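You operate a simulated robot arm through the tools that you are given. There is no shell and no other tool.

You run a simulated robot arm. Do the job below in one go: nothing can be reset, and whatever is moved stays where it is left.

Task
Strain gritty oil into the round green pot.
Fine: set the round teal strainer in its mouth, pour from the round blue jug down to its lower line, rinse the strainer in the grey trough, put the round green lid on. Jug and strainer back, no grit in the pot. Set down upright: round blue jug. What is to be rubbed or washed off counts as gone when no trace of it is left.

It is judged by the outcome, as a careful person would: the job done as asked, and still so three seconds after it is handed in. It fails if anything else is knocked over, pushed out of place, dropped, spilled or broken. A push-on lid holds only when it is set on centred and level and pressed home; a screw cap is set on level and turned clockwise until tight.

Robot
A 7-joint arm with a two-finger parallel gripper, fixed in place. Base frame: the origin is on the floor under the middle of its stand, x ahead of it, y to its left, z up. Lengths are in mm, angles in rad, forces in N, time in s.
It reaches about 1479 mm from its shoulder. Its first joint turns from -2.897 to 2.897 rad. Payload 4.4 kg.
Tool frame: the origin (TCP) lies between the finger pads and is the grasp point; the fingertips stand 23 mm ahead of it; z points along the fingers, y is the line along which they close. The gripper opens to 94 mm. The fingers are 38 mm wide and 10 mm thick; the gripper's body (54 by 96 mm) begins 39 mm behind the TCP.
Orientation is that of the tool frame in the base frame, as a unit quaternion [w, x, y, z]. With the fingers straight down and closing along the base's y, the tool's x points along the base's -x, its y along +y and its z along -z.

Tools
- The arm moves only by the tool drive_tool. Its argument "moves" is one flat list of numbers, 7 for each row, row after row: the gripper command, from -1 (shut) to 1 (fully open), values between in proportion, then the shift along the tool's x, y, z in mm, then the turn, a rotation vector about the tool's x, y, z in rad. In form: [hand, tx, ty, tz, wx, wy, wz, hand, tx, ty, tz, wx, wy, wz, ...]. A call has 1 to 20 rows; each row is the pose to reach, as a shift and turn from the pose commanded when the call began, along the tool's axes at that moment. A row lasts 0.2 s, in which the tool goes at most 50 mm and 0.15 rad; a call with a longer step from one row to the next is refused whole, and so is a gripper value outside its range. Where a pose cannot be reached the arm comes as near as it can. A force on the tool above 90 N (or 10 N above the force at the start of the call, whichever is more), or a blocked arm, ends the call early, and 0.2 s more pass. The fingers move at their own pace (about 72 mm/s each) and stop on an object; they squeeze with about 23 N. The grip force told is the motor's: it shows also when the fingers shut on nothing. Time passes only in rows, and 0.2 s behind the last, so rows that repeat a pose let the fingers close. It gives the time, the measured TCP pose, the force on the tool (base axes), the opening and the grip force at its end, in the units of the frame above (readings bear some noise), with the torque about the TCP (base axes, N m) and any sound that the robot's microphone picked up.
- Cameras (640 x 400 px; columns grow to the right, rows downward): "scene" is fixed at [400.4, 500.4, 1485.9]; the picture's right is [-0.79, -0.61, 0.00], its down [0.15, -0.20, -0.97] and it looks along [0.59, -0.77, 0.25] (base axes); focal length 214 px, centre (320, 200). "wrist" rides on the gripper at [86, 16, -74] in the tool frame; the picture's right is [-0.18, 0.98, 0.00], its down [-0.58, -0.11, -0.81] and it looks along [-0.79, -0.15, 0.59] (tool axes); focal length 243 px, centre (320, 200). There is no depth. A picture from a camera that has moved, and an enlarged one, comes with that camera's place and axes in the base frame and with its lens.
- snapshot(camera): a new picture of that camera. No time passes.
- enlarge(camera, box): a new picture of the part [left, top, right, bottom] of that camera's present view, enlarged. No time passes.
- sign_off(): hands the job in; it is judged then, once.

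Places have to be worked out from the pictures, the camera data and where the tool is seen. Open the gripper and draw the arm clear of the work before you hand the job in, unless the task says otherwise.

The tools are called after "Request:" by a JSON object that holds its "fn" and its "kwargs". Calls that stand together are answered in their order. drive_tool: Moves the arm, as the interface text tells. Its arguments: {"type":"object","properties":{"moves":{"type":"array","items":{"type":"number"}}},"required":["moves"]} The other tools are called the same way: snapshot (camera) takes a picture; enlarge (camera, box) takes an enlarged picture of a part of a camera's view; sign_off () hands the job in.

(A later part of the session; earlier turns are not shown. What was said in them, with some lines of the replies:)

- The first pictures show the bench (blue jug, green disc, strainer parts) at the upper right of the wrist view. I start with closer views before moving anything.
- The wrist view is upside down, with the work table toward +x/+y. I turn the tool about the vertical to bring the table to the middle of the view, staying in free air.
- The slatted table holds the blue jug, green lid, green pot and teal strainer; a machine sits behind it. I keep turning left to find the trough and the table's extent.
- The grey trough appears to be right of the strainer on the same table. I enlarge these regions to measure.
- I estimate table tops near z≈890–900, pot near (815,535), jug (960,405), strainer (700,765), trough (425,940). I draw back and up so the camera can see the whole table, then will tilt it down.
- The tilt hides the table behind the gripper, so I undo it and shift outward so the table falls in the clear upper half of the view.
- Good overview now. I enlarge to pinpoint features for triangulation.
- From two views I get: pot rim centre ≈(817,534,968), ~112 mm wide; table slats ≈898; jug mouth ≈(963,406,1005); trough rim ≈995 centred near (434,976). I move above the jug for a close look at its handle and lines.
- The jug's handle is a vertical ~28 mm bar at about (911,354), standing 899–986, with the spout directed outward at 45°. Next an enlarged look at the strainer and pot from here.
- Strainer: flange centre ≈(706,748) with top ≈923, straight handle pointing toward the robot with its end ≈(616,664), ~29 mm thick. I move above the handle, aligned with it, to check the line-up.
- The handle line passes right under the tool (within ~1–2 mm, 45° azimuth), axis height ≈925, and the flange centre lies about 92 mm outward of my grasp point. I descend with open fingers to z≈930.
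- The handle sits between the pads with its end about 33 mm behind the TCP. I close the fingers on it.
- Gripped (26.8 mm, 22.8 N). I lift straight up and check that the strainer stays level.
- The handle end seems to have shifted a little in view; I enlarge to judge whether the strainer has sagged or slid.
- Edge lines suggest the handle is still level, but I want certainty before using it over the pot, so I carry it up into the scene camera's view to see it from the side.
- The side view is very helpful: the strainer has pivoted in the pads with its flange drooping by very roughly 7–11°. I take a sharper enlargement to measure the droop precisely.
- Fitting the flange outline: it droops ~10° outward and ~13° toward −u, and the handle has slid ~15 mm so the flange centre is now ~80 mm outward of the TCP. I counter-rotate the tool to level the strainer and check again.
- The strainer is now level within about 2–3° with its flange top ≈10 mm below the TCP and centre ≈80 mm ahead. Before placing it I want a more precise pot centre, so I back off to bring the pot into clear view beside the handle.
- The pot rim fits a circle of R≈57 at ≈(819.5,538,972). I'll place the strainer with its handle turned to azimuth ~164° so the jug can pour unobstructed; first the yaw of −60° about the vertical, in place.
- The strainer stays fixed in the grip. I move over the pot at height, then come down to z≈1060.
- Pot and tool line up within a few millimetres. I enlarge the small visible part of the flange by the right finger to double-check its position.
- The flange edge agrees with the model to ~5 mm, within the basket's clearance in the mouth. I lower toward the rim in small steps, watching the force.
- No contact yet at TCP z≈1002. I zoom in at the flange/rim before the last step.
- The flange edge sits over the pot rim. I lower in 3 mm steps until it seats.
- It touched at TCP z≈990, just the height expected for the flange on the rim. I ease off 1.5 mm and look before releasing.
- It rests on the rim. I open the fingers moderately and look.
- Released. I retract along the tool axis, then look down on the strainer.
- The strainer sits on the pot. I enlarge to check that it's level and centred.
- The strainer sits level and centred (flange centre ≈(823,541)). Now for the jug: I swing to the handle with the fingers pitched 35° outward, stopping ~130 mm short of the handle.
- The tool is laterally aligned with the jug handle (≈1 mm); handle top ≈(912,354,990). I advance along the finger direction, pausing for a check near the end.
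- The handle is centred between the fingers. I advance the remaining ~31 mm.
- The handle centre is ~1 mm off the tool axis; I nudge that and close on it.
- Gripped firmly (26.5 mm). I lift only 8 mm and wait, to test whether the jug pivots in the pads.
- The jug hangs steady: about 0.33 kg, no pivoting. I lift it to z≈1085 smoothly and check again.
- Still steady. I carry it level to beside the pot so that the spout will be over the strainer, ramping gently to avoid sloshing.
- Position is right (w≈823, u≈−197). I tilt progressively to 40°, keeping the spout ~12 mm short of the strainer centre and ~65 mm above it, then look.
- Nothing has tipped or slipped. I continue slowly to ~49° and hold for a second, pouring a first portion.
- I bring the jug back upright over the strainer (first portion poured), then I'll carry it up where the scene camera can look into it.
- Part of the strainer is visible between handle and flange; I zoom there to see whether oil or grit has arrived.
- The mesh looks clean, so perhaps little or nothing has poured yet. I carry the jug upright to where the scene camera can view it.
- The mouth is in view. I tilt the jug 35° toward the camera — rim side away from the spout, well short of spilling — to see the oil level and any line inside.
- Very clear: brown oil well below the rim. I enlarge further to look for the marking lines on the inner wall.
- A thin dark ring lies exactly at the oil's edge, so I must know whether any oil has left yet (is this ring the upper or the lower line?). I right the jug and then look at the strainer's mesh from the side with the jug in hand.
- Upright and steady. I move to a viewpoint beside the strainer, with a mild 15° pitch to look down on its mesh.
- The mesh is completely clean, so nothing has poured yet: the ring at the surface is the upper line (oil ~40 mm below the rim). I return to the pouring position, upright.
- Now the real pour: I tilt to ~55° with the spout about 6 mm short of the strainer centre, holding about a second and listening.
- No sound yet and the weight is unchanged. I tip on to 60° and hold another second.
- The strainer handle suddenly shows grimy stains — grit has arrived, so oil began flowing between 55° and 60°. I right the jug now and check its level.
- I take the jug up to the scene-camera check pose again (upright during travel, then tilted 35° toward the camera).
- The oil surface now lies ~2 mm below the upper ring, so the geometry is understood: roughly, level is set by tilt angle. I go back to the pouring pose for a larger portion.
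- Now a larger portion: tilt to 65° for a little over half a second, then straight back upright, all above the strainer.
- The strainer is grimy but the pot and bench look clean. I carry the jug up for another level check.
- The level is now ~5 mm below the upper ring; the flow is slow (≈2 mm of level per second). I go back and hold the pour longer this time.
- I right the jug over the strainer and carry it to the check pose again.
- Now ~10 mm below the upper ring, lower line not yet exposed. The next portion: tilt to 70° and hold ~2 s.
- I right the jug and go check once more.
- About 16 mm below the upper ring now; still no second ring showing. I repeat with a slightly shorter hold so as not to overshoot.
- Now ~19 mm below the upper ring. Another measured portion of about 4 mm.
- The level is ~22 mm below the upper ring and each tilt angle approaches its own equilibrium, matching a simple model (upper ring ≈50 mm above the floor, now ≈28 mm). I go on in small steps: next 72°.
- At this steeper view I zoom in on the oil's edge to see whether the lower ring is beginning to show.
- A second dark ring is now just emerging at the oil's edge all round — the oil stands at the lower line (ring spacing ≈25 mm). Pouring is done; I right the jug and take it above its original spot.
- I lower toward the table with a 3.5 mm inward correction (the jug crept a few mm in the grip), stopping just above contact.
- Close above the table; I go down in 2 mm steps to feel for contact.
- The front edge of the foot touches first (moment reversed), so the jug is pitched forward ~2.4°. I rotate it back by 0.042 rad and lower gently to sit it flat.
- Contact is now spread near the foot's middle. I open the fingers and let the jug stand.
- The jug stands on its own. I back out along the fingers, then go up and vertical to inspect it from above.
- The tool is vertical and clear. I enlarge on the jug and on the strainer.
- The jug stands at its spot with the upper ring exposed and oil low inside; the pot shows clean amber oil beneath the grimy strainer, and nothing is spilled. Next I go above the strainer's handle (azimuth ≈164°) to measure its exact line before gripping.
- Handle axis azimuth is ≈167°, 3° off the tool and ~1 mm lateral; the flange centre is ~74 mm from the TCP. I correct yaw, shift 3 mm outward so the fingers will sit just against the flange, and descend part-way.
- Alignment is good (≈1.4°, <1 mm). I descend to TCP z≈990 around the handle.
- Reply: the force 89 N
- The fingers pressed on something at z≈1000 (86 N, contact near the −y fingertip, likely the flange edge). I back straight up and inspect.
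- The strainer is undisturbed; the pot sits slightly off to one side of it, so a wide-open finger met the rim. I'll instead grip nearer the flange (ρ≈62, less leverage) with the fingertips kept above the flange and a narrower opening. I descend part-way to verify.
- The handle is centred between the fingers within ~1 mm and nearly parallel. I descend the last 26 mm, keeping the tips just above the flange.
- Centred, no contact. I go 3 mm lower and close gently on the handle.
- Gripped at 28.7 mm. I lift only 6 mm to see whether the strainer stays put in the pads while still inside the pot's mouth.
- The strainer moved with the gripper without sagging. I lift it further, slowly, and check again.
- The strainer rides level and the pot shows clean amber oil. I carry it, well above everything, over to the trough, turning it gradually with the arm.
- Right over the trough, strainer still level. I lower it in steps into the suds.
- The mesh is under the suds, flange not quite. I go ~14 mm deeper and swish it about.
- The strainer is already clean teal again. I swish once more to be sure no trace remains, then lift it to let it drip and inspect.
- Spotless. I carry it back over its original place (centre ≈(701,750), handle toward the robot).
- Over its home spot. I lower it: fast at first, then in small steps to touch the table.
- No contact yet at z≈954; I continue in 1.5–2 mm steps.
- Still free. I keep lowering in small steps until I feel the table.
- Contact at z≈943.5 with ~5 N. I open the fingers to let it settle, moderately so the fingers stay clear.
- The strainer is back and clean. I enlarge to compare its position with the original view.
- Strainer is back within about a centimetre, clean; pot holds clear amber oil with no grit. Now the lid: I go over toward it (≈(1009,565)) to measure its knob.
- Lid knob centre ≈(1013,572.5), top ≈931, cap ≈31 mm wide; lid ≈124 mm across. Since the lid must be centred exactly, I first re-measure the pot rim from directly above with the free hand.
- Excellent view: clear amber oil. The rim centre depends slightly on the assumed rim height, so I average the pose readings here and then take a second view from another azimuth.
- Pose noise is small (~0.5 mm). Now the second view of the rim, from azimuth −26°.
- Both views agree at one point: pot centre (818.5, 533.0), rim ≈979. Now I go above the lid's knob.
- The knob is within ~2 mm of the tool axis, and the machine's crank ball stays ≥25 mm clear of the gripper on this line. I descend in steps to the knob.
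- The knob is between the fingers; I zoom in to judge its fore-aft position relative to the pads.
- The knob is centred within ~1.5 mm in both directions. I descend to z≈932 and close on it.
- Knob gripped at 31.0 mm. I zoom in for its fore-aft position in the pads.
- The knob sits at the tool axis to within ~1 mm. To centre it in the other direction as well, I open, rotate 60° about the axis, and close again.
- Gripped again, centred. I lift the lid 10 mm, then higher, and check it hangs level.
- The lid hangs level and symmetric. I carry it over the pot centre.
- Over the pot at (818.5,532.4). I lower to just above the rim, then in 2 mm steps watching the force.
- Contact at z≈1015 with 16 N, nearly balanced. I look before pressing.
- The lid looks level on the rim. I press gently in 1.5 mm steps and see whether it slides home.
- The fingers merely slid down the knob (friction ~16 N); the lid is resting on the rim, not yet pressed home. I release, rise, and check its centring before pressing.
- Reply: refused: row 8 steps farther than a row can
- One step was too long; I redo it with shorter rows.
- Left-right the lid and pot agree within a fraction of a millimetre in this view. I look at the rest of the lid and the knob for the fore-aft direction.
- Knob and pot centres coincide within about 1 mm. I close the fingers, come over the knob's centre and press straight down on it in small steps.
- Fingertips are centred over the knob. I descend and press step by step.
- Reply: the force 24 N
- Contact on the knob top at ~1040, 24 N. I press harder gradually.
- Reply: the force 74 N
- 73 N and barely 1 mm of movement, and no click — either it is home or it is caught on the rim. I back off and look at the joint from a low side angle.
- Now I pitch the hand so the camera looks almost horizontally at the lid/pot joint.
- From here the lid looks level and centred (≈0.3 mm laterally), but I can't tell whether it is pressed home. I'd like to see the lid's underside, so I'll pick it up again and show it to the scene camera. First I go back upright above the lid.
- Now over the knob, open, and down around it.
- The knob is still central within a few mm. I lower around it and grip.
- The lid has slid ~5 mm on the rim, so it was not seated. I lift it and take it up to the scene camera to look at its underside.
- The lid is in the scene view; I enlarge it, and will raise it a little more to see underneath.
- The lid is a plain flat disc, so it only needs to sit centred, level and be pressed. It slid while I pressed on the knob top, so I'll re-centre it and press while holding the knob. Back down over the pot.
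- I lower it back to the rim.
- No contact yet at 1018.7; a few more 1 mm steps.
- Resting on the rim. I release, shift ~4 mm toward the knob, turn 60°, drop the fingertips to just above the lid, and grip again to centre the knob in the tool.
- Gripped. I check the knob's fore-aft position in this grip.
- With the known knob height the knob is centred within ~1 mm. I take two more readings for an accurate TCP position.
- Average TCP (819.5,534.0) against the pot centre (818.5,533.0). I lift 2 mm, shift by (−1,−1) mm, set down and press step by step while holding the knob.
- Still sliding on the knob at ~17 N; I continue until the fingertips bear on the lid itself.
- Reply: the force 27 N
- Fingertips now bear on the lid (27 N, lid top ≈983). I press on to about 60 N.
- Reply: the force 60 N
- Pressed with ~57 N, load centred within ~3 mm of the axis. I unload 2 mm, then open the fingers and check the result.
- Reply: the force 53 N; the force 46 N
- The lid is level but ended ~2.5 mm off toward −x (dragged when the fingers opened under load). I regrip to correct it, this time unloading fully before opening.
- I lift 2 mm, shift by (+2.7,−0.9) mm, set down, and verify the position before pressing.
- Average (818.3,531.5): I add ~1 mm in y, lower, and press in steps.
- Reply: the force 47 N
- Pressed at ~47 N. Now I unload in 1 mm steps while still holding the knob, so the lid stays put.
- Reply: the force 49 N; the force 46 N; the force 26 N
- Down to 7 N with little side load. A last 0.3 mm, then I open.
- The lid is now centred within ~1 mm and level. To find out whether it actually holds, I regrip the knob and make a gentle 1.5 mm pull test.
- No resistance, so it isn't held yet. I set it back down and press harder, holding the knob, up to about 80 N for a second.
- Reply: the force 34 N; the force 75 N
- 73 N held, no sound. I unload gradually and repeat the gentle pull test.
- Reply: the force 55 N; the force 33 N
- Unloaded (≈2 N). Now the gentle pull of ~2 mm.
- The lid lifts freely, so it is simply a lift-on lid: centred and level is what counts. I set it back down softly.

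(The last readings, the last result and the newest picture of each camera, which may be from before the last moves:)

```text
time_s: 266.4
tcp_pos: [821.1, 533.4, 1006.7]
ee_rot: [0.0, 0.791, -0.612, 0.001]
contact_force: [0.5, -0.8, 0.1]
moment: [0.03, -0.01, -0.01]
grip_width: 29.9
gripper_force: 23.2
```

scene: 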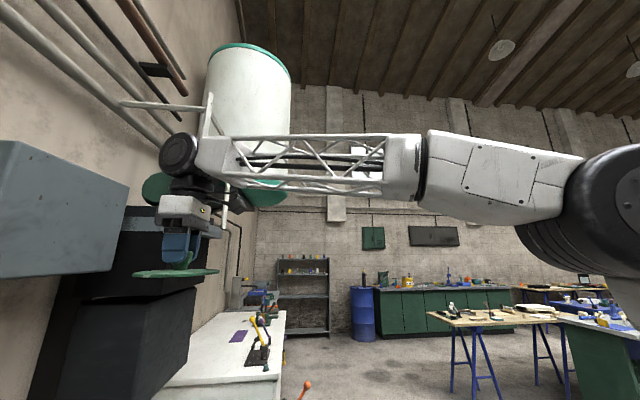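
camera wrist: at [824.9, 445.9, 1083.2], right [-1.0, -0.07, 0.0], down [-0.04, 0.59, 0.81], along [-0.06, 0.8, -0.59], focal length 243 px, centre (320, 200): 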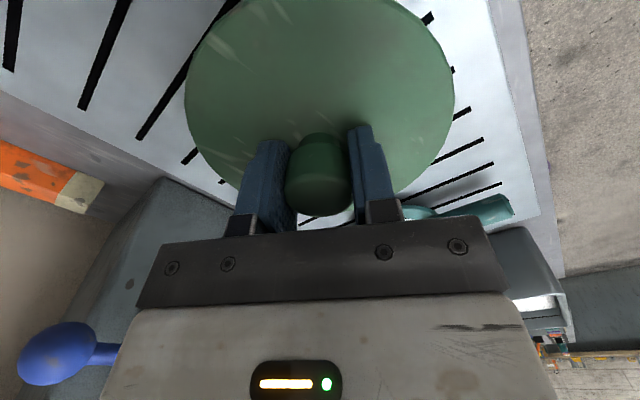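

Nearly touching, and ~1.4 mm off in x by the averaged readings. I shift −1.2 mm in x, lower the last 0.8 mm, and open.

Request:
{"fn": "drive_tool", "kwargs": {"moves": [-1, -0.15, 0.6, 0, 0, 0, 0, -1, -0.3, 1.16, 0, 0, 0, 0, -1, -0.3, 1.16, 0.4, 0, 0, 0, -1, -0.3, 1.16, 0.8, 0, 0, 0, -1, -0.3, 1.16, 0.8, 0, 0, 0]}}

Request:
{"fn": "drive_tool", "kwargs": {"moves": [-0.25, 0, 0, 0, 0, 0, 0, -0.1, 0, 0, 0, 0, 0, 0, 0.2, 0, 0, 0, 0, 0, 0, 0.2, 0, 0, 0, 0, 0, 0]}}

Request:
{"fn": "drive_tool", "kwargs": {"moves": [0.2, 0, 0, -12, 0, 0, 0, 0.2, 0, 0, -40, 0, 0, 0, 0.2, 0, 0, -75, 0, 0, 0, 0.2, 20, 0, -110, 0, 0, 0, 0.2, 45, 0, -145, 0, 0, 0, 0.2, 72, 0, -175, 0, 0, 0, 0.2, 100, 0, -202, 0, 0, 0, 0.2, 100, 0, -202, 0, 0, 0]}}

Request:
{"fn": "enlarge", "kwargs": {"camera": "wrist", "box": [256, 20, 384, 100]}}

Request:
{"fn": "enlarge", "kwargs": {"camera": "wrist", "box": [256, 70, 384, 150]}}

```text
time_s: 267.6
tcp_pos: [818.6, 533.1, 1006.2]
ee_rot: [-0.001, 0.791, -0.612, 0.0]
contact_force: [-1.9, -2.4, 11.7]
moment: [-0.59, 0.09, -0.08]
grip_width: 29.8
gripper_force: 23.0
```

```text
time_s: 268.6
tcp_pos: [819.6, 532.9, 1006.2]
ee_rot: [-0.001, 0.791, -0.611, 0.0]
contact_force: [4.4, 0.8, 16.9]
moment: [-0.02, 0.03, 0.0]
grip_width: 54.2
gripper_force: 0.1
```

```text
time_s: 270.4
tcp_pos: [844.5, 436.4, 1206.4]
ee_rot: [0.0, 0.791, -0.612, 0.0]
contact_force: [-0.3, -0.2, -0.1]
moment: [0.0, 0.02, -0.05]
grip_width: 56.5
gripper_force: 0.1
```

```text
5.00 times, centred on (320, 60) of wrist
camera zoom: at [848.8, 349.2, 1280.6], right [-1.0, -0.07, 0.0], down [-0.04, 0.59, 0.81], along [-0.06, 0.8, -0.59], focal length 1213 px, centre (320, 900)
```

zoom: 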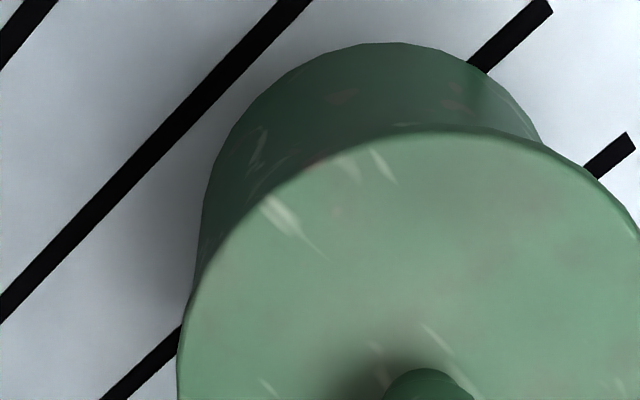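

```text
5.00 times, centred on (320, 110) of wrist
camera zoom: at [848.8, 349.2, 1280.6], right [-1.0, -0.07, 0.0], down [-0.04, 0.59, 0.81], along [-0.06, 0.8, -0.59], focal length 1213 px, centre (320, 650)
```

zoom: 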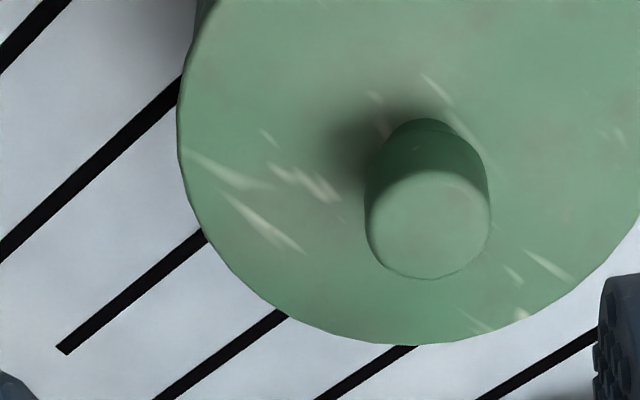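

Opening with the fingertips touching the lid dragged it ~9 mm. I regrip with the fingertips held ~5 mm above the lid, so that opening can't drag it again.

Request:
{"fn": "drive_tool", "kwargs": {"moves": [0.2, -25, 2, 20, 0, 0, 0, 0.2, -55, 5, 45, 0, 0, 0, 0.2, -85, 8, 75, 0, 0, 0, 0.2, -102.1, 9.3, 110, 0, 0, 0, 0.2, -102.1, 9.3, 145, 0, 0, 0, 0.2, -102.1, 9.3, 172, 0, 0, 0, 0.2, -102.1, 9.3, 188, 0, 0, 0, 0.2, -102.1, 9.3, 194, 0, 0, 0, 0.2, -102.1, 9.3, 194, 0, 0, 0]}}

Request:
{"fn": "enlarge", "kwargs": {"camera": "wrist", "box": [160, 40, 480, 240]}}

```text
time_s: 272.4
tcp_pos: [807.7, 533.5, 1014.0]
ee_rot: [0.0, 0.791, -0.612, -0.001]
contact_force: [-0.1, -0.7, 0.0]
moment: [0.0, -0.01, -0.01]
grip_width: 56.7
gripper_force: 0.1
```

```text
2.00 times, centred on (320, 140) of wrist
camera zoom: at [813.6, 447.1, 1088.6], right [-1.0, -0.07, 0.0], down [-0.04, 0.59, 0.81], along [-0.06, 0.8, -0.59], focal length 485 px, centre (320, 320)
```

zoom: 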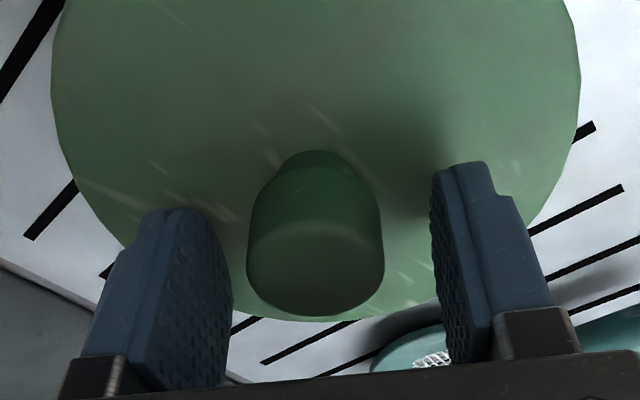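

The knob lies a little off in both directions. I centre it in two perpendicular grips: close now, reopen, rotate 90° to azimuth 194.6°, and close again.

Request:
{"fn": "drive_tool", "kwargs": {"moves": [-1, 0, 0, 0, 0, 0, 0, -1, 0, 0, 0, 0, 0, 0, -1, 0, 0, 0, 0, 0, 0, 0, 0, 0, 0, 0, 0, 0, 0.2, 0, 0, 0, 0, 0, 0, 0.2, 0, 0, 0, 0, 0, 0.14, 0.2, 0, 0, 0, 0, 0, 0.285, 0.2, 0, 0, 0, 0, 0, 0.43, 0.2, 0, 0, 0, 0, 0, 0.575, 0.2, 0, 0, 0, 0, 0, 0.72, 0.2, 0, 0, 0, 0, 0, 0.865, 0.2, 0, 0, 0, 0, 0, 1.01, 0.2, 0, 0, 0, 0, 0, 1.155, 0.2, 0, 0, 0, 0, 0, 1.3, 0.2, 0, 0, 0, 0, 0, 1.44, 0.2, 0, 0, 0, 0, 0, 1.571, 0.2, 0, 0, 0, 0, 0, 1.571]}}

Request:
{"fn": "enlarge", "kwargs": {"camera": "wrist", "box": [160, 40, 480, 240]}}

```text
time_s: 276.0
tcp_pos: [809.5, 532.2, 1013.3]
ee_rot: [0.0, -0.126, 0.992, 0.0]
contact_force: [0.4, -0.4, -0.2]
moment: [0.03, 0.02, 0.0]
grip_width: 56.5
gripper_force: 0.1
```

```text
2.00 times, centred on (320, 140) of wrist
camera zoom: at [720.6, 527.7, 1088.0], right [-0.07, 1.0, 0.0], down [0.59, 0.04, 0.81], along [0.8, 0.06, -0.59], focal length 485 px, centre (320, 320)
```

zoom: 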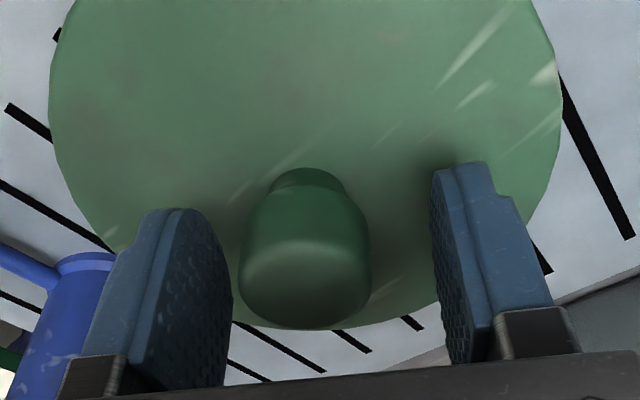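

As expected the knob is ~3.7 mm to one side here; closing will centre it.

Request:
{"fn": "drive_tool", "kwargs": {"moves": [-0.2, 0, 0, 0, 0, 0, 0, -1, 0, 0, 0, 0, 0, 0, -1, 0, 0, 0, 0, 0, 0, -1, 0, 0, 0, 0, 0, 0]}}

Request:
{"fn": "drive_tool", "kwargs": {"moves": [-1, 0, 0, -1.5, 0, 0, 0, -1, 0, 0, -3, 0, 0, 0, -1, 0, 0, -3, 0, 0, 0]}}

Request:
{"fn": "drive_tool", "kwargs": {"moves": [-1, 0, 0, 0, 0, 0, 0]}}

Request:
{"fn": "drive_tool", "kwargs": {"moves": [-1, 0, 0, 0, 0, 0, 0]}}

Request:
{"fn": "enlarge", "kwargs": {"camera": "wrist", "box": [160, 40, 480, 240]}}

```text
time_s: 277.0
tcp_pos: [809.1, 533.5, 1014.2]
ee_rot: [0.0, -0.126, 0.992, 0.0]
contact_force: [-0.6, 0.3, 2.4]
moment: [-0.17, -0.04, 0.02]
grip_width: 30.9
gripper_force: 22.9
```

```text
time_s: 277.8
tcp_pos: [808.6, 533.1, 1017.7]
ee_rot: [0.0, -0.127, 0.992, 0.0]
contact_force: [0.2, 0.3, -0.3]
moment: [0.0, 0.0, 0.01]
grip_width: 30.7
gripper_force: 22.8
```

```text
time_s: 278.2
tcp_pos: [808.4, 532.3, 1017.2]
ee_rot: [0.001, -0.127, 0.992, 0.0]
contact_force: [0.0, 0.5, 0.1]
moment: [-0.01, -0.02, 0.01]
grip_width: 30.8
gripper_force: 23.2
```

```text
time_s: 278.6
tcp_pos: [809.8, 532.7, 1017.6]
ee_rot: [0.0, -0.126, 0.992, 0.0]
contact_force: [0.3, 0.1, 0.0]
moment: [0.01, 0.0, -0.01]
grip_width: 30.7
gripper_force: 23.5
```

```text
2.00 times, centred on (320, 140) of wrist
camera zoom: at [720.1, 527.8, 1091.1], right [-0.07, 1.0, 0.0], down [0.59, 0.04, 0.81], along [0.8, 0.06, -0.59], focal length 485 px, centre (320, 320)
```

zoom: 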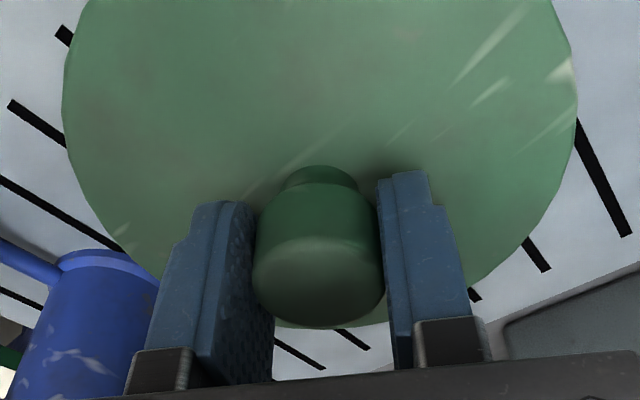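

Lid lifted 3 mm with knob = tool axis. I shift by (+10.1,−0.3) mm to the pot centre and verify.

Request:
{"fn": "drive_tool", "kwargs": {"moves": [-1, -3, -0.9, 0, 0, 0, 0, -1, -6.5, -1.9, 0, 0, 0, 0, -1, -9.7, -2.8, 0, 0, 0, 0, -1, -9.7, -2.8, 0, 0, 0, 0]}}

Request:
{"fn": "drive_tool", "kwargs": {"moves": [-1, 0, 0, 0, 0, 0, 0]}}

Request:
{"fn": "drive_tool", "kwargs": {"moves": [-1, 0, 0, 0, 0, 0, 0]}}

Request:
{"fn": "snapshot", "kwargs": {"camera": "wrist"}}

```text
time_s: 279.6
tcp_pos: [818.6, 531.4, 1017.1]
ee_rot: [0.0, -0.127, 0.992, 0.0]
contact_force: [-0.4, 0.1, 0.0]
moment: [-0.02, -0.02, -0.01]
grip_width: 30.5
gripper_force: 22.8
```

```text
time_s: 280.0
tcp_pos: [820.1, 532.5, 1016.7]
ee_rot: [0.0, -0.127, 0.992, 0.0]
contact_force: [0.4, 0.5, -0.1]
moment: [-0.01, 0.01, 0.0]
grip_width: 30.7
gripper_force: 23.0
```

```text
time_s: 280.4
tcp_pos: [820.1, 532.6, 1017.6]
ee_rot: [0.0, -0.127, 0.992, 0.0]
contact_force: [0.4, -0.2, 0.2]
moment: [0.0, 0.04, -0.03]
grip_width: 30.8
gripper_force: 23.7
```

```text
taken
camera wrist: at [730.9, 527.0, 1091.4], right [-0.07, 1.0, 0.0], down [0.59, 0.04, 0.81], along [0.8, 0.06, -0.59], focal length 243 px, centre (320, 200)
```

wrist: 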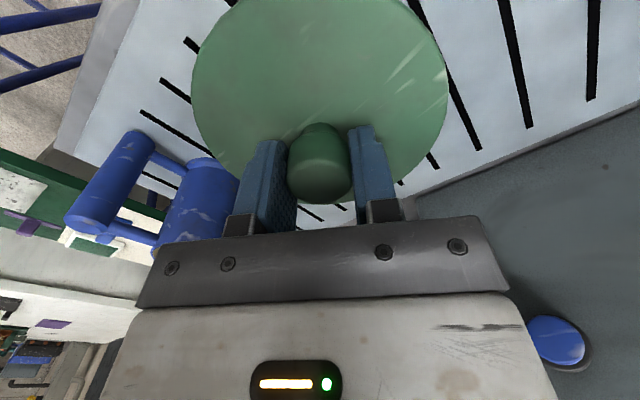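

Within ~0.5 mm of the pot centre. I lower the 3 mm and feel for light contact.

Request:
{"fn": "drive_tool", "kwargs": {"moves": [-1, 0, 0, 1, 0, 0, 0, -1, 0, 0, 2, 0, 0, 0, -1, 0, 0, 2.8, 0, 0, 0, -1, 0, 0, 2.8, 0, 0, 0]}}

Request:
{"fn": "drive_tool", "kwargs": {"moves": [-1, 0, 0, 0, 0, 0, 0]}}

```text
time_s: 281.4
tcp_pos: [820.0, 532.9, 1014.7]
ee_rot: [0.0, -0.127, 0.992, 0.0]
contact_force: [0.7, 0.1, 1.1]
moment: [-0.14, 0.01, 0.02]
grip_width: 30.8
gripper_force: 22.9
```

```text
time_s: 281.8
tcp_pos: [818.7, 533.1, 1014.7]
ee_rot: [0.0, -0.127, 0.992, 0.0]
contact_force: [0.3, -0.1, 0.9]
moment: [-0.18, -0.01, -0.03]
grip_width: 30.9
gripper_force: 23.2
```

Light contact. I press ~1.5 mm through the knob grip to seat it flat, relax again, and open with the tips well clear of the lid.

Request:
{"fn": "drive_tool", "kwargs": {"moves": [-1, 0, 0, 1, 0, 0, 0, -1, 0, 0, 2, 0, 0, 0, -1, 0, 0, 2, 0, 0, 0]}}

Request:
{"fn": "drive_tool", "kwargs": {"moves": [-1, 0, 0, -0.5, 0, 0, 0, -1, 0, 0, -1, 0, 0, 0, -1, 0, 0, -1, 0, 0, 0]}}

```text
time_s: 282.6
tcp_pos: [818.4, 531.9, 1013.3]
ee_rot: [0.001, -0.128, 0.992, 0.0]
contact_force: [2.4, 0.8, 17.5]
moment: [-0.26, -0.08, 0.02]
grip_width: 31.1
gripper_force: 22.9
```

```text
time_s: 283.4
tcp_pos: [819.0, 533.1, 1011.6]
ee_rot: [0.0, -0.128, 0.992, 0.0]
contact_force: [2.9, -0.2, 8.0]
moment: [-0.23, -0.24, -0.01]
grip_width: 30.7
gripper_force: 22.6
```

Request:
{"fn": "drive_tool", "kwargs": {"moves": [-1, 0, 0, -0.3, 0, 0, 0, -1, 0, 0, -0.3, 0, 0, 0]}}

Request:
{"fn": "drive_tool", "kwargs": {"moves": [-0.25, 0, 0, 0, 0, 0, 0, 0, 0, 0, 0, 0, 0, 0, 0.2, 0, 0, 0, 0, 0, 0, 0.2, 0, 0, 0, 0, 0, 0]}}

Request:
{"fn": "drive_tool", "kwargs": {"moves": [0.2, 0, 0, -12, 0, 0, 0, 0.2, 0, 0, -40, 0, 0, 0, 0.2, 0, 0, -75, 0, 0, 0, 0.2, 20, 0, -110, 0, 0, 0, 0.2, 45, 0, -145, 0, 0, 0, 0.2, 72, 0, -175, 0, 0, 0, 0.2, 100, 0, -200, 0, 0, 0, 0.2, 100, 0, -200, 0, 0, 0]}}

Request:
{"fn": "enlarge", "kwargs": {"camera": "wrist", "box": [256, 20, 384, 100]}}

Request:
{"fn": "enlarge", "kwargs": {"camera": "wrist", "box": [256, 70, 384, 150]}}

```text
time_s: 284.0
tcp_pos: [817.4, 532.6, 1012.8]
ee_rot: [-0.001, -0.128, 0.992, 0.0]
contact_force: [-0.1, 0.6, 2.3]
moment: [-0.09, -0.07, -0.03]
grip_width: 30.8
gripper_force: 23.7
```

```text
time_s: 285.0
tcp_pos: [817.6, 533.8, 1013.8]
ee_rot: [0.0, -0.127, 0.992, 0.0]
contact_force: [-0.2, 0.1, 0.0]
moment: [0.01, -0.04, 0.0]
grip_width: 56.4
gripper_force: 0.0
```

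```text
time_s: 286.8
tcp_pos: [722.3, 505.9, 1212.6]
ee_rot: [-0.001, -0.127, 0.992, -0.001]
contact_force: [0.2, 0.2, 0.0]
moment: [0.0, -0.02, -0.02]
grip_width: 56.1
gripper_force: 0.0
```

```text
5.00 times, centred on (320, 60) of wrist
camera zoom: at [632.9, 501.4, 1285.6], right [-0.07, 1.0, 0.0], down [0.59, 0.04, 0.81], along [0.8, 0.06, -0.59], focal length 1213 px, centre (320, 900)
```

zoom: 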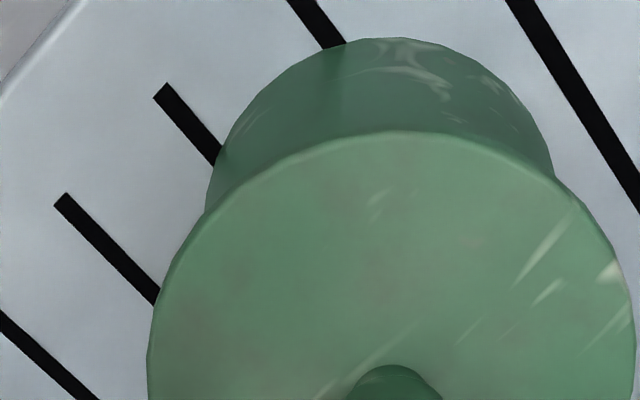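

```text
5.00 times, centred on (320, 110) of wrist
camera zoom: at [632.9, 501.4, 1285.6], right [-0.07, 1.0, 0.0], down [0.59, 0.04, 0.81], along [0.8, 0.06, -0.59], focal length 1213 px, centre (320, 650)
```

zoom: 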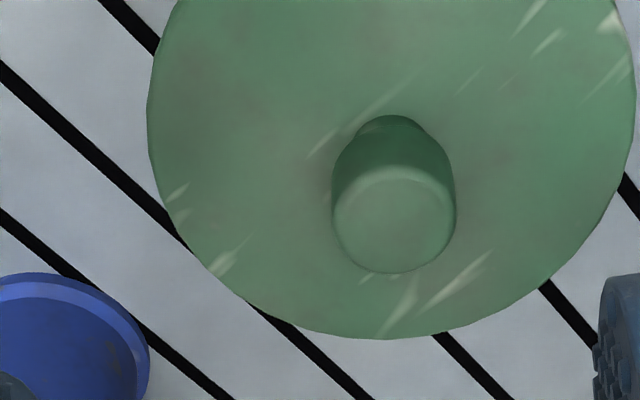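

Lid sits level and centred within ~1.3 mm of the pot. I draw the arm back and up for a final overview of the whole bench.

Request:
{"fn": "drive_tool", "kwargs": {"moves": [0.3, 25, -12, -25, 0, 0, -0.07, 0.3, 52, -25, -50, 0, 0, -0.14, 0.3, 80, -39, -75, 0, 0, -0.21, 0.3, 108, -53, -100, 0, 0, -0.28, 0.3, 136, -67, -125, 0, 0, -0.36, 0.3, 164, -80, -150, 0, 0, -0.44, 0.3, 192, -94, -175, 0, 0, -0.52, 0.3, 218, -107, -200, 0, 0, -0.6, 0.3, 240, -117.6, -224, 0, 0, -0.655, 0.3, 240, -117.6, -224, 0, 0, -0.655]}}

Request:
{"fn": "snapshot", "kwargs": {"camera": "wrist"}}

Request:
{"fn": "enlarge", "kwargs": {"camera": "wrist", "box": [190, 60, 446, 220]}}

Request:
{"fn": "enlarge", "kwargs": {"camera": "wrist", "box": [384, 40, 640, 200]}}

```text
time_s: 289.0
tcp_pos: [517.8, 330.8, 1438.9]
ee_rot: [0.0, -0.439, 0.898, 0.0]
contact_force: [0.3, 0.3, -0.7]
moment: [-0.01, 0.0, 0.01]
grip_width: 61.1
gripper_force: 0.0
```

```text
taken
camera wrist: at [451.6, 274.4, 1513.7], right [-0.66, 0.75, 0.0], down [0.44, 0.39, 0.81], along [0.6, 0.54, -0.59], focal length 243 px, centre (320, 200)
```

wrist: 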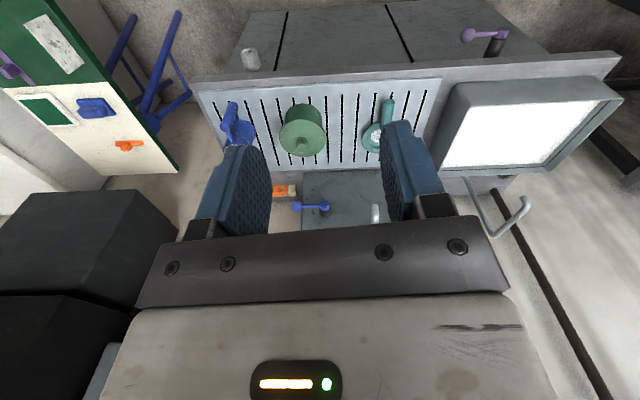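

```text
2.50 times, centred on (318, 140) of wrist
camera zoom: at [451.6, 274.4, 1513.7], right [-0.66, 0.75, 0.0], down [0.44, 0.39, 0.81], along [0.6, 0.54, -0.59], focal length 606 px, centre (325, 350)
```

zoom: 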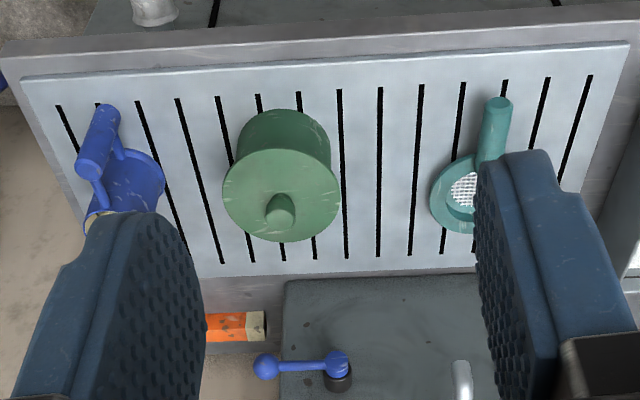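

```text
2.50 times, centred on (512, 120) of wrist
camera zoom: at [451.6, 274.4, 1513.7], right [-0.66, 0.75, 0.0], down [0.44, 0.39, 0.81], along [0.6, 0.54, -0.59], focal length 606 px, centre (-160, 400)
```

zoom: 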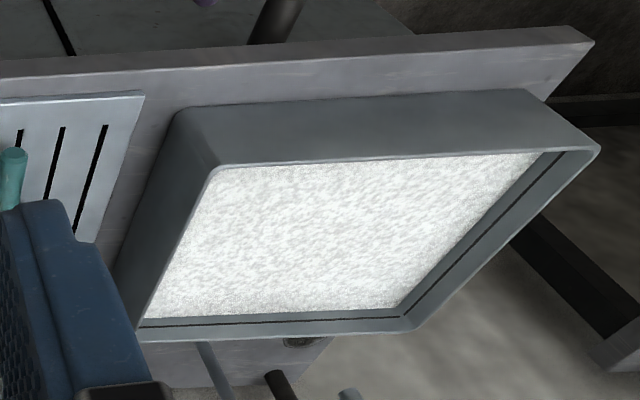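

Overview is tidy: jug upright in place, lid on, trough and bench clean. The strainer seems 10–17 mm nearer the robot than at first, so I go to the very pose of my first close view to compare directly.

Request:
{"fn": "drive_tool", "kwargs": {"moves": [0.3, -29, 10, 25, 0, 0, 0.01, 0.3, -58, 20, 55, 0, 0, 0.02, 0.3, -87, 30, 85, 0, 0, 0.03, 0.3, -116, 40, 115, 0, 0, 0.04, 0.3, -145, 50, 145, 0, 0, 0.05, 0.3, -174, 60, 175, 0, 0, 0.06, 0.3, -203, 70, 205, 0, 0, 0.08, 0.3, -232, 80, 235, 0, 0, 0.1, 0.3, -261, 90, 265, 0, 0, 0.12, 0.3, -290, 100, 295, 0, 0, 0.1246, 0.3, -320, 111, 326, 0, 0, 0.1246, 0.3, -342, 118, 348, 0, 0, 0.1246, 0.3, -351.5, 121.5, 358, 0, 0, 0.1246, 0.3, -351.5, 121.5, 358, 0, 0, 0.1246]}}

Request:
{"fn": "drive_tool", "kwargs": {"moves": [0.3, 0, 0, 0, 0, 0, 0]}}

Request:
{"fn": "enlarge", "kwargs": {"camera": "wrist", "box": [192, 0, 448, 160]}}

```text
time_s: 292.0
tcp_pos: [640.5, 684.7, 1078.5]
ee_rot: [0.0, -0.382, 0.924, -0.001]
contact_force: [-0.9, -0.5, -0.3]
moment: [0.03, 0.01, 0.01]
grip_width: 60.8
gripper_force: 0.1
```

```text
time_s: 292.4
tcp_pos: [640.8, 686.3, 1078.8]
ee_rot: [0.0, -0.383, 0.924, 0.0]
contact_force: [0.0, -0.6, 0.2]
moment: [0.0, 0.02, -0.02]
grip_width: 61.1
gripper_force: 0.0
```

```text
2.50 times, centred on (320, 80) of wrist
camera zoom: at [566.7, 636.6, 1153.2], right [-0.56, 0.83, 0.0], down [0.49, 0.33, 0.81], along [0.67, 0.46, -0.59], focal length 606 px, centre (320, 500)
```

zoom: 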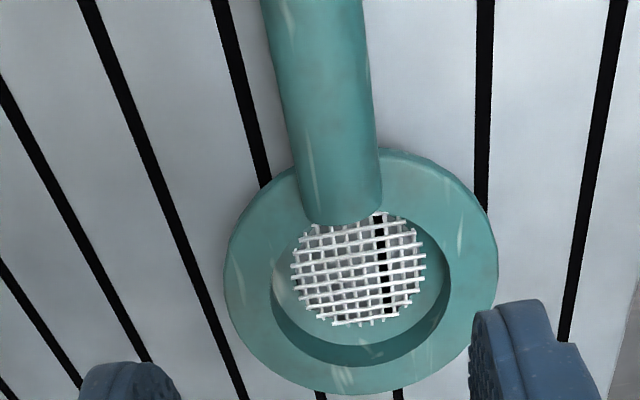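

Confirmed: the strainer lies ~16 mm toward the robot from where it was. I'll pick it up by the handle again and set it that much farther out; first above the handle.

Request:
{"fn": "drive_tool", "kwargs": {"moves": [0.1, -12, 1.4, 20, 0, 0, 0, 0.08, -25.2, 2.8, 50, 0, 0, 0, 0.08, -25.2, 2.8, 85, 0, 0, 0, 0.08, -25.2, 2.8, 105, 0, 0, 0, 0.08, -25.2, 2.8, 105, 0, 0, 0]}}

Request:
{"fn": "enlarge", "kwargs": {"camera": "wrist", "box": [200, 60, 456, 220]}}

```text
time_s: 293.6
tcp_pos: [655.1, 704.6, 976.4]
ee_rot: [0.0, -0.382, 0.924, 0.0]
contact_force: [0.3, 0.4, 0.0]
moment: [0.01, 0.01, 0.03]
grip_width: 50.7
gripper_force: 0.1
```

```text
2.50 times, centred on (328, 140) of wrist
camera zoom: at [582.5, 656.2, 1048.7], right [-0.56, 0.83, 0.0], down [0.49, 0.33, 0.81], along [0.67, 0.46, -0.59], focal length 606 px, centre (300, 350)
```

zoom: 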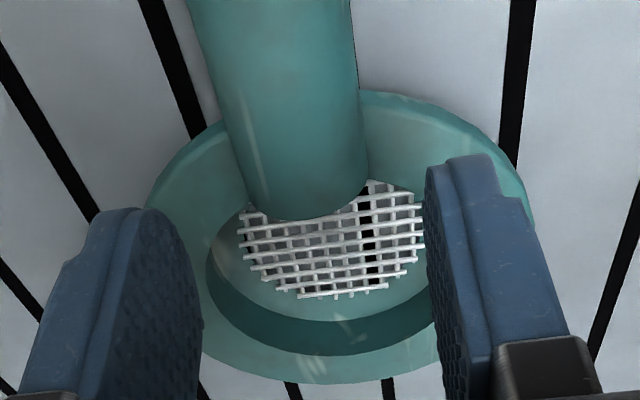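

Lined up with the handle as at the last release. I descend to z≈945 and close.

Request:
{"fn": "drive_tool", "kwargs": {"moves": [0.08, 0, 0.8, 12, 0, 0, 0, 0.08, 0, 0.8, 24, 0, 0, 0, 0.08, 0, 0.8, 31, 0, 0, 0, 0.08, 0, 0.8, 31, 0, 0, 0]}}

Request:
{"fn": "drive_tool", "kwargs": {"moves": [-0.2, 0, 0, 0, 0, 0, 0, -1, 0, 0, 0, 0, 0, 0, -1, 0, 0, 0, 0, 0, 0, -1, 0, 0, 0, 0, 0, 0]}}

```text
time_s: 294.6
tcp_pos: [653.9, 704.9, 943.0]
ee_rot: [-0.001, -0.383, 0.924, 0.0]
contact_force: [0.2, 0.3, 0.0]
moment: [-0.02, -0.02, -0.01]
grip_width: 50.7
gripper_force: 0.1
```

```text
time_s: 295.6
tcp_pos: [654.7, 705.3, 942.8]
ee_rot: [0.001, -0.383, 0.924, 0.0]
contact_force: [0.8, -0.5, 0.1]
moment: [0.01, 0.02, 0.02]
grip_width: 28.6
gripper_force: 23.1
```

Gripped. I lift 6 mm, move 16 mm outward, and lower again.

Request:
{"fn": "drive_tool", "kwargs": {"moves": [-1, 0, 0, -3, 0, 0, 0, -1, 0, 0, -6, 0, 0, 0, -1, -5, 0, -6, 0, 0, 0, -1, -11, 0, -6, 0, 0, 0, -1, -16, 0, -6, 0, 0, 0, -1, -16, 0, -6, 0, 0, 0, -1, -16, 0, -3, 0, 0, 0, -1, -16, 0, 0, 0, 0, 0, -1, -16, 0, 0, 0, 0, 0]}}

```text
time_s: 297.6
tcp_pos: [666.2, 716.8, 943.6]
ee_rot: [-0.001, -0.383, 0.924, 0.0]
contact_force: [0.0, -0.4, -0.6]
moment: [-0.02, 0.04, -0.01]
grip_width: 28.8
gripper_force: 23.1
```

Moved to (666,717). I feel for the table with 1 mm steps, then release.

Request:
{"fn": "drive_tool", "kwargs": {"moves": [-1, 0, 0, 0.8, 0, 0, 0, -1, 0, 0, 1.6, 0, 0, 0, -1, 0, 0, 1.6, 0, 0, 0]}}

```text
time_s: 298.4
tcp_pos: [667.3, 717.5, 943.3]
ee_rot: [0.0, -0.383, 0.924, 0.001]
contact_force: [1.5, -1.4, 12.2]
moment: [0.08, -0.25, -0.15]
grip_width: 28.8
gripper_force: 23.0
```

Request:
{"fn": "drive_tool", "kwargs": {"moves": [-1, 0, 0, -0.8, 0, 0, 0, -1, 0, 0, -0.8, 0, 0, 0]}}

Request:
{"fn": "drive_tool", "kwargs": {"moves": [-0.3, 0, 0, 0, 0, 0, 0, -0.1, 0, 0, 0, 0, 0, 0, 0.08, 0, 0, 0, 0, 0, 0, 0.08, 0, 0, 0, 0, 0, 0]}}

Request:
{"fn": "drive_tool", "kwargs": {"moves": [0.08, 0, 0, -15, 0, 0, 0, 0.08, 0, 0, -45, 0, 0, 0, 0.08, 0, 0, -85, 0, 0, 0, 0.1, 20, 0, -115, 0, 0, 0, 0.2, 41, -2.5, -137, 0, 0, 0, 0.2, 41, -2.5, -137, 0, 0, 0]}}

Request:
{"fn": "enlarge", "kwargs": {"camera": "wrist", "box": [192, 0, 448, 160]}}

```text
time_s: 299.0
tcp_pos: [666.0, 716.6, 943.0]
ee_rot: [0.001, -0.383, 0.924, 0.0]
contact_force: [1.0, -1.0, 7.8]
moment: [0.02, -0.2, -0.05]
grip_width: 28.9
gripper_force: 22.4
```

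```text
time_s: 300.0
tcp_pos: [665.8, 717.1, 941.9]
ee_rot: [0.0, -0.383, 0.924, 0.0]
contact_force: [0.4, -0.9, 0.6]
moment: [0.0, -0.04, -0.02]
grip_width: 50.9
gripper_force: 0.0
```

```text
time_s: 301.4
tcp_pos: [637.3, 686.3, 1079.8]
ee_rot: [0.001, -0.382, 0.924, 0.0]
contact_force: [0.7, -1.3, -0.2]
moment: [0.02, -0.04, -0.01]
grip_width: 56.5
gripper_force: 0.0
```

```text
2.50 times, centred on (320, 80) of wrist
camera zoom: at [565.0, 637.0, 1153.0], right [-0.56, 0.83, 0.0], down [0.49, 0.33, 0.81], along [0.67, 0.46, -0.59], focal length 606 px, centre (320, 500)
```

zoom: 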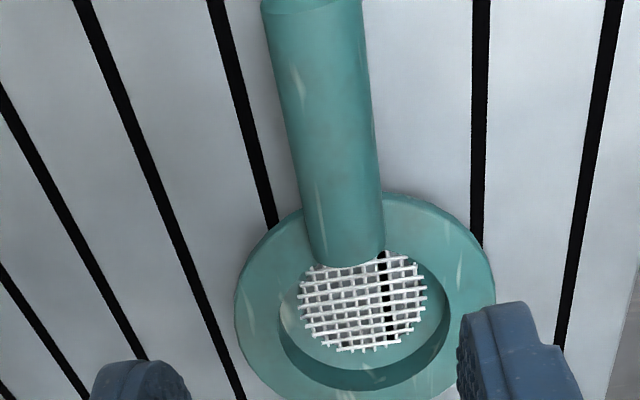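

The picture now matches my very first close view of the strainer almost pixel for pixel. I rise and go over to check the jug from the same pose as at the start.

Request:
{"fn": "drive_tool", "kwargs": {"moves": [0.3, 8, -20, -40, 0, 0, 0, 0.3, 16, -55, -75, 0, 0, -0.02, 0.3, 24, -93, -105, 0, 0, -0.04, 0.3, 33, -131, -130, 0, 0, -0.06, 0.3, 41, -172, -150, 0, 0, -0.08, 0.3, 50, -213, -165, 0, 0, -0.1, 0.3, 58, -254, -180, 0, 0, -0.12, 0.3, 67, -295, -190, 0, 0, -0.1246, 0.3, 75, -336, -197, 0, 0, -0.1246, 0.3, 83, -377, -201, 0, 0, -0.1246, 0.3, 89, -413, -201, 0, 0, -0.1246, 0.3, 91.9, -431.3, -201, 0, 0, -0.1246, 0.3, 91.9, -431.3, -201, 0, 0, -0.1246]}}

Request:
{"fn": "snapshot", "kwargs": {"camera": "wrist"}}

Request:
{"fn": "enlarge", "kwargs": {"camera": "wrist", "box": [220, 0, 476, 160]}}

Request:
{"fn": "enlarge", "kwargs": {"camera": "wrist", "box": [294, 70, 358, 110]}}

```text
refused: row 2 steps farther than a row can; nothing moved
```

```text
taken
camera wrist: at [565.0, 637.0, 1153.0], right [-0.56, 0.83, 0.0], down [0.49, 0.33, 0.81], along [0.67, 0.46, -0.59], focal length 243 px, centre (320, 200)
```

wrist: 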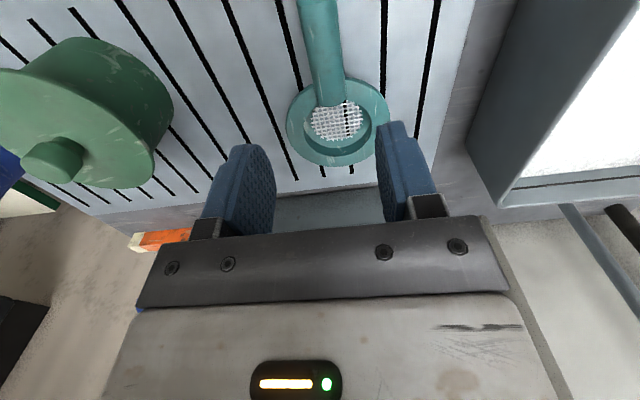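

```text
2.50 times, centred on (348, 80) of wrist
camera zoom: at [565.0, 637.0, 1153.0], right [-0.56, 0.83, 0.0], down [0.49, 0.33, 0.81], along [0.67, 0.46, -0.59], focal length 606 px, centre (250, 500)
```

zoom: 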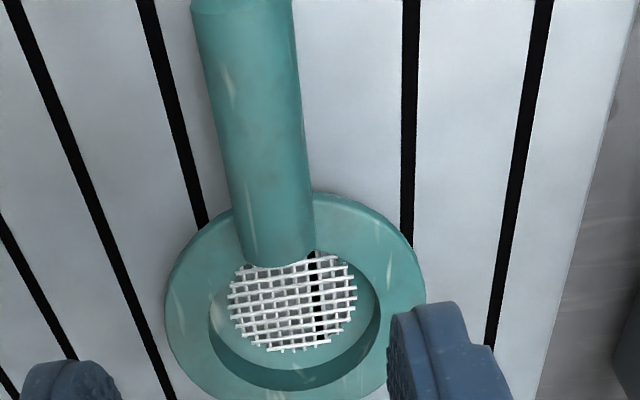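

```text
10.00 times, centred on (326, 90) of wrist
camera zoom: at [565.0, 637.0, 1153.0], right [-0.56, 0.83, 0.0], down [0.49, 0.33, 0.81], along [0.67, 0.46, -0.59], focal length 2426 px, centre (260, 1300)
```

zoom: 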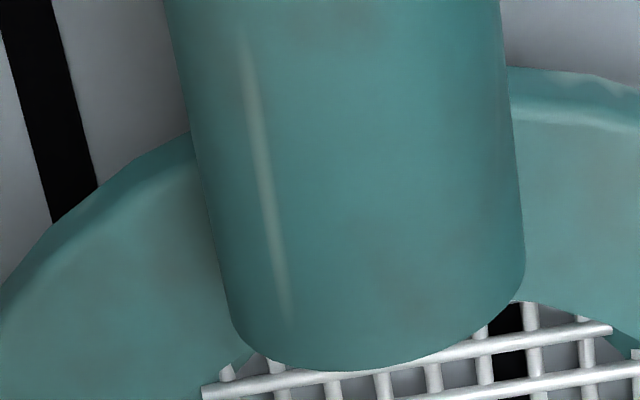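

The strainer is spotless; that last move was refused only for a step length. I repeat it with shorter steps.

Request:
{"fn": "drive_tool", "kwargs": {"moves": [0.3, 6, -15, -35, 0, 0, 0, 0.3, 13, -38, -70, 0, 0, -0.02, 0.3, 21, -68, -103, 0, 0, -0.04, 0.3, 29, -106, -125, 0, 0, -0.06, 0.3, 38, -147, -140, 0, 0, -0.08, 0.3, 47, -188, -155, 0, 0, -0.1, 0.3, 56, -229, -168, 0, 0, -0.12, 0.3, 64, -270, -180, 0, 0, -0.1246, 0.3, 72, -311, -190, 0, 0, -0.1246, 0.3, 80, -352, -197, 0, 0, -0.1246, 0.3, 86, -390, -201, 0, 0, -0.1246, 0.3, 91.9, -431.3, -201, 0, 0, -0.1246, 0.3, 91.9, -431.3, -201, 0, 0, -0.1246]}}

Request:
{"fn": "snapshot", "kwargs": {"camera": "wrist"}}

Request:
{"fn": "enlarge", "kwargs": {"camera": "wrist", "box": [220, 0, 476, 160]}}

Request:
{"fn": "enlarge", "kwargs": {"camera": "wrist", "box": [294, 70, 358, 110]}}

```text
time_s: 304.2
tcp_pos: [879.4, 315.3, 1279.7]
ee_rot: [0.0, -0.438, 0.899, 0.0]
contact_force: [0.3, -0.2, -0.7]
moment: [-0.02, 0.05, 0.0]
grip_width: 61.1
gripper_force: 0.1
```

```text
taken
camera wrist: at [812.6, 258.7, 1352.6], right [-0.66, 0.75, 0.0], down [0.44, 0.39, 0.81], along [0.6, 0.53, -0.59], focal length 243 px, centre (320, 200)
```

wrist: 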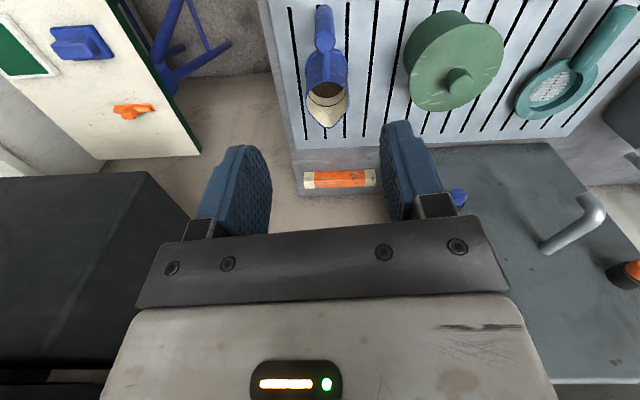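

```text
2.50 times, centred on (348, 80) of wrist
camera zoom: at [812.6, 258.7, 1352.6], right [-0.66, 0.75, 0.0], down [0.44, 0.39, 0.81], along [0.6, 0.53, -0.59], focal length 606 px, centre (250, 500)
```

zoom: 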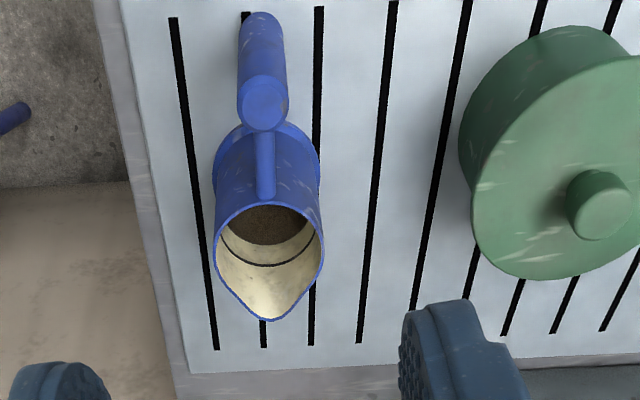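

```text
10.00 times, centred on (326, 90) of wrist
camera zoom: at [812.6, 258.7, 1352.6], right [-0.66, 0.75, 0.0], down [0.44, 0.39, 0.81], along [0.6, 0.53, -0.59], focal length 2426 px, centre (260, 1300)
```

zoom: 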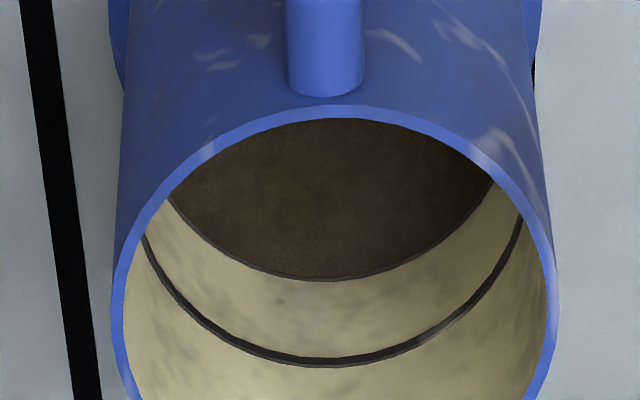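

The jug stands upright at its place with the oil edge on the lower ring, the lid sits level on the pot, and the strainer is clean at its spot. I open the hand fully and draw the arm clear.

Request:
{"fn": "drive_tool", "kwargs": {"moves": [1, 25, 20, -20, 0, 0, 0, 1, 55, 44, -40, 0, 0, 0, 1, 85, 68, -60, 0, 0, 0, 1, 115, 92, -75, 0, 0, 0, 1, 145, 116, -90, 0, 0, 0, 1, 175, 140, -105, 0, 0, 0, 1, 201, 160, -120, 0, 0, 0, 1, 201, 160, -120, 0, 0, 0]}}

Request:
{"fn": "snapshot", "kwargs": {"camera": "wrist"}}

Request:
{"fn": "snapshot", "kwargs": {"camera": "scene"}}

```text
time_s: 306.0
tcp_pos: [628.1, 252.4, 1399.1]
ee_rot: [0.0, -0.439, 0.898, 0.0]
contact_force: [0.8, -0.1, -0.9]
moment: [0.02, -0.04, 0.01]
grip_width: 94.0
gripper_force: 0.0
```

```text
taken
camera wrist: at [561.8, 196.1, 1473.5], right [-0.66, 0.75, 0.0], down [0.44, 0.39, 0.81], along [0.6, 0.53, -0.59], focal length 243 px, centre (320, 200)
```

wrist: 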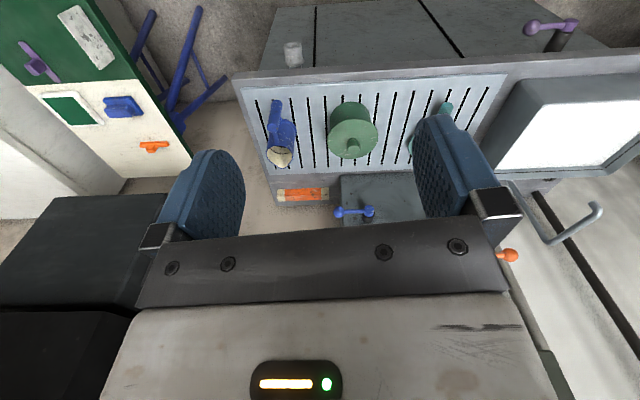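

```text
taken
```

scene: 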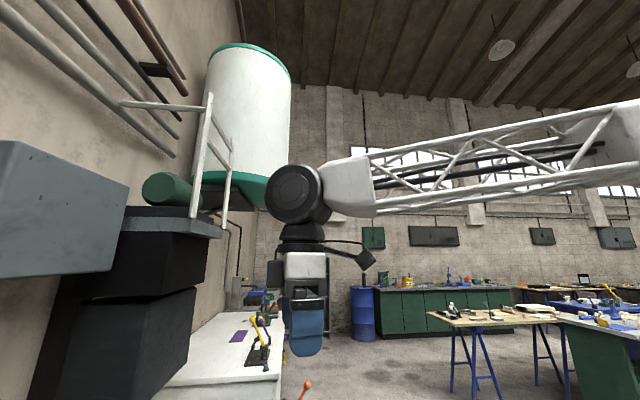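

Everything is in place: oil strained into the pot without grit, jug back upright at its lower line, strainer rinsed clean and back, lid on level and centred, arm clear with the gripper open. I hand the job in.

Request:
{"fn": "sign_off", "kwargs": {}}

```text
The job is handed in.
```

The job is handed in, and everything you asked for was done, but I could not confirm that the lid is pressed home.

- **Pouring:** I poured the jug through the strainer until the oil stood at its lower line. The pot held clear amber oil with no grit visible, and I saw no spills.
- **Jug:** It is back upright within a few millimetres of where it stood.
- **Strainer:** I rinsed it in the trough until no trace of grit showed. It is back at its original spot, and the last picture of it matched the first closely.
- **Lid:** It sits level on the pot, about 1 mm off centre.
    - **Not clicked on:** It is a plain flat disc. It never clicked when I pressed it, up to about 73 N, and it lifted freely when I tested it.
    - **Final placement:** It slid a few millimetres more than once, so I re-centred it. The last press was only about 17 N.
- **Contact while working:** While reaching for the strainer's handle in the pot, a finger pressed on the pot rim or the strainer's edge with about 86 N. The strainer looked undisturbed afterwards, and I saw no damage.

The gripper is open and the arm is clear of the bench.
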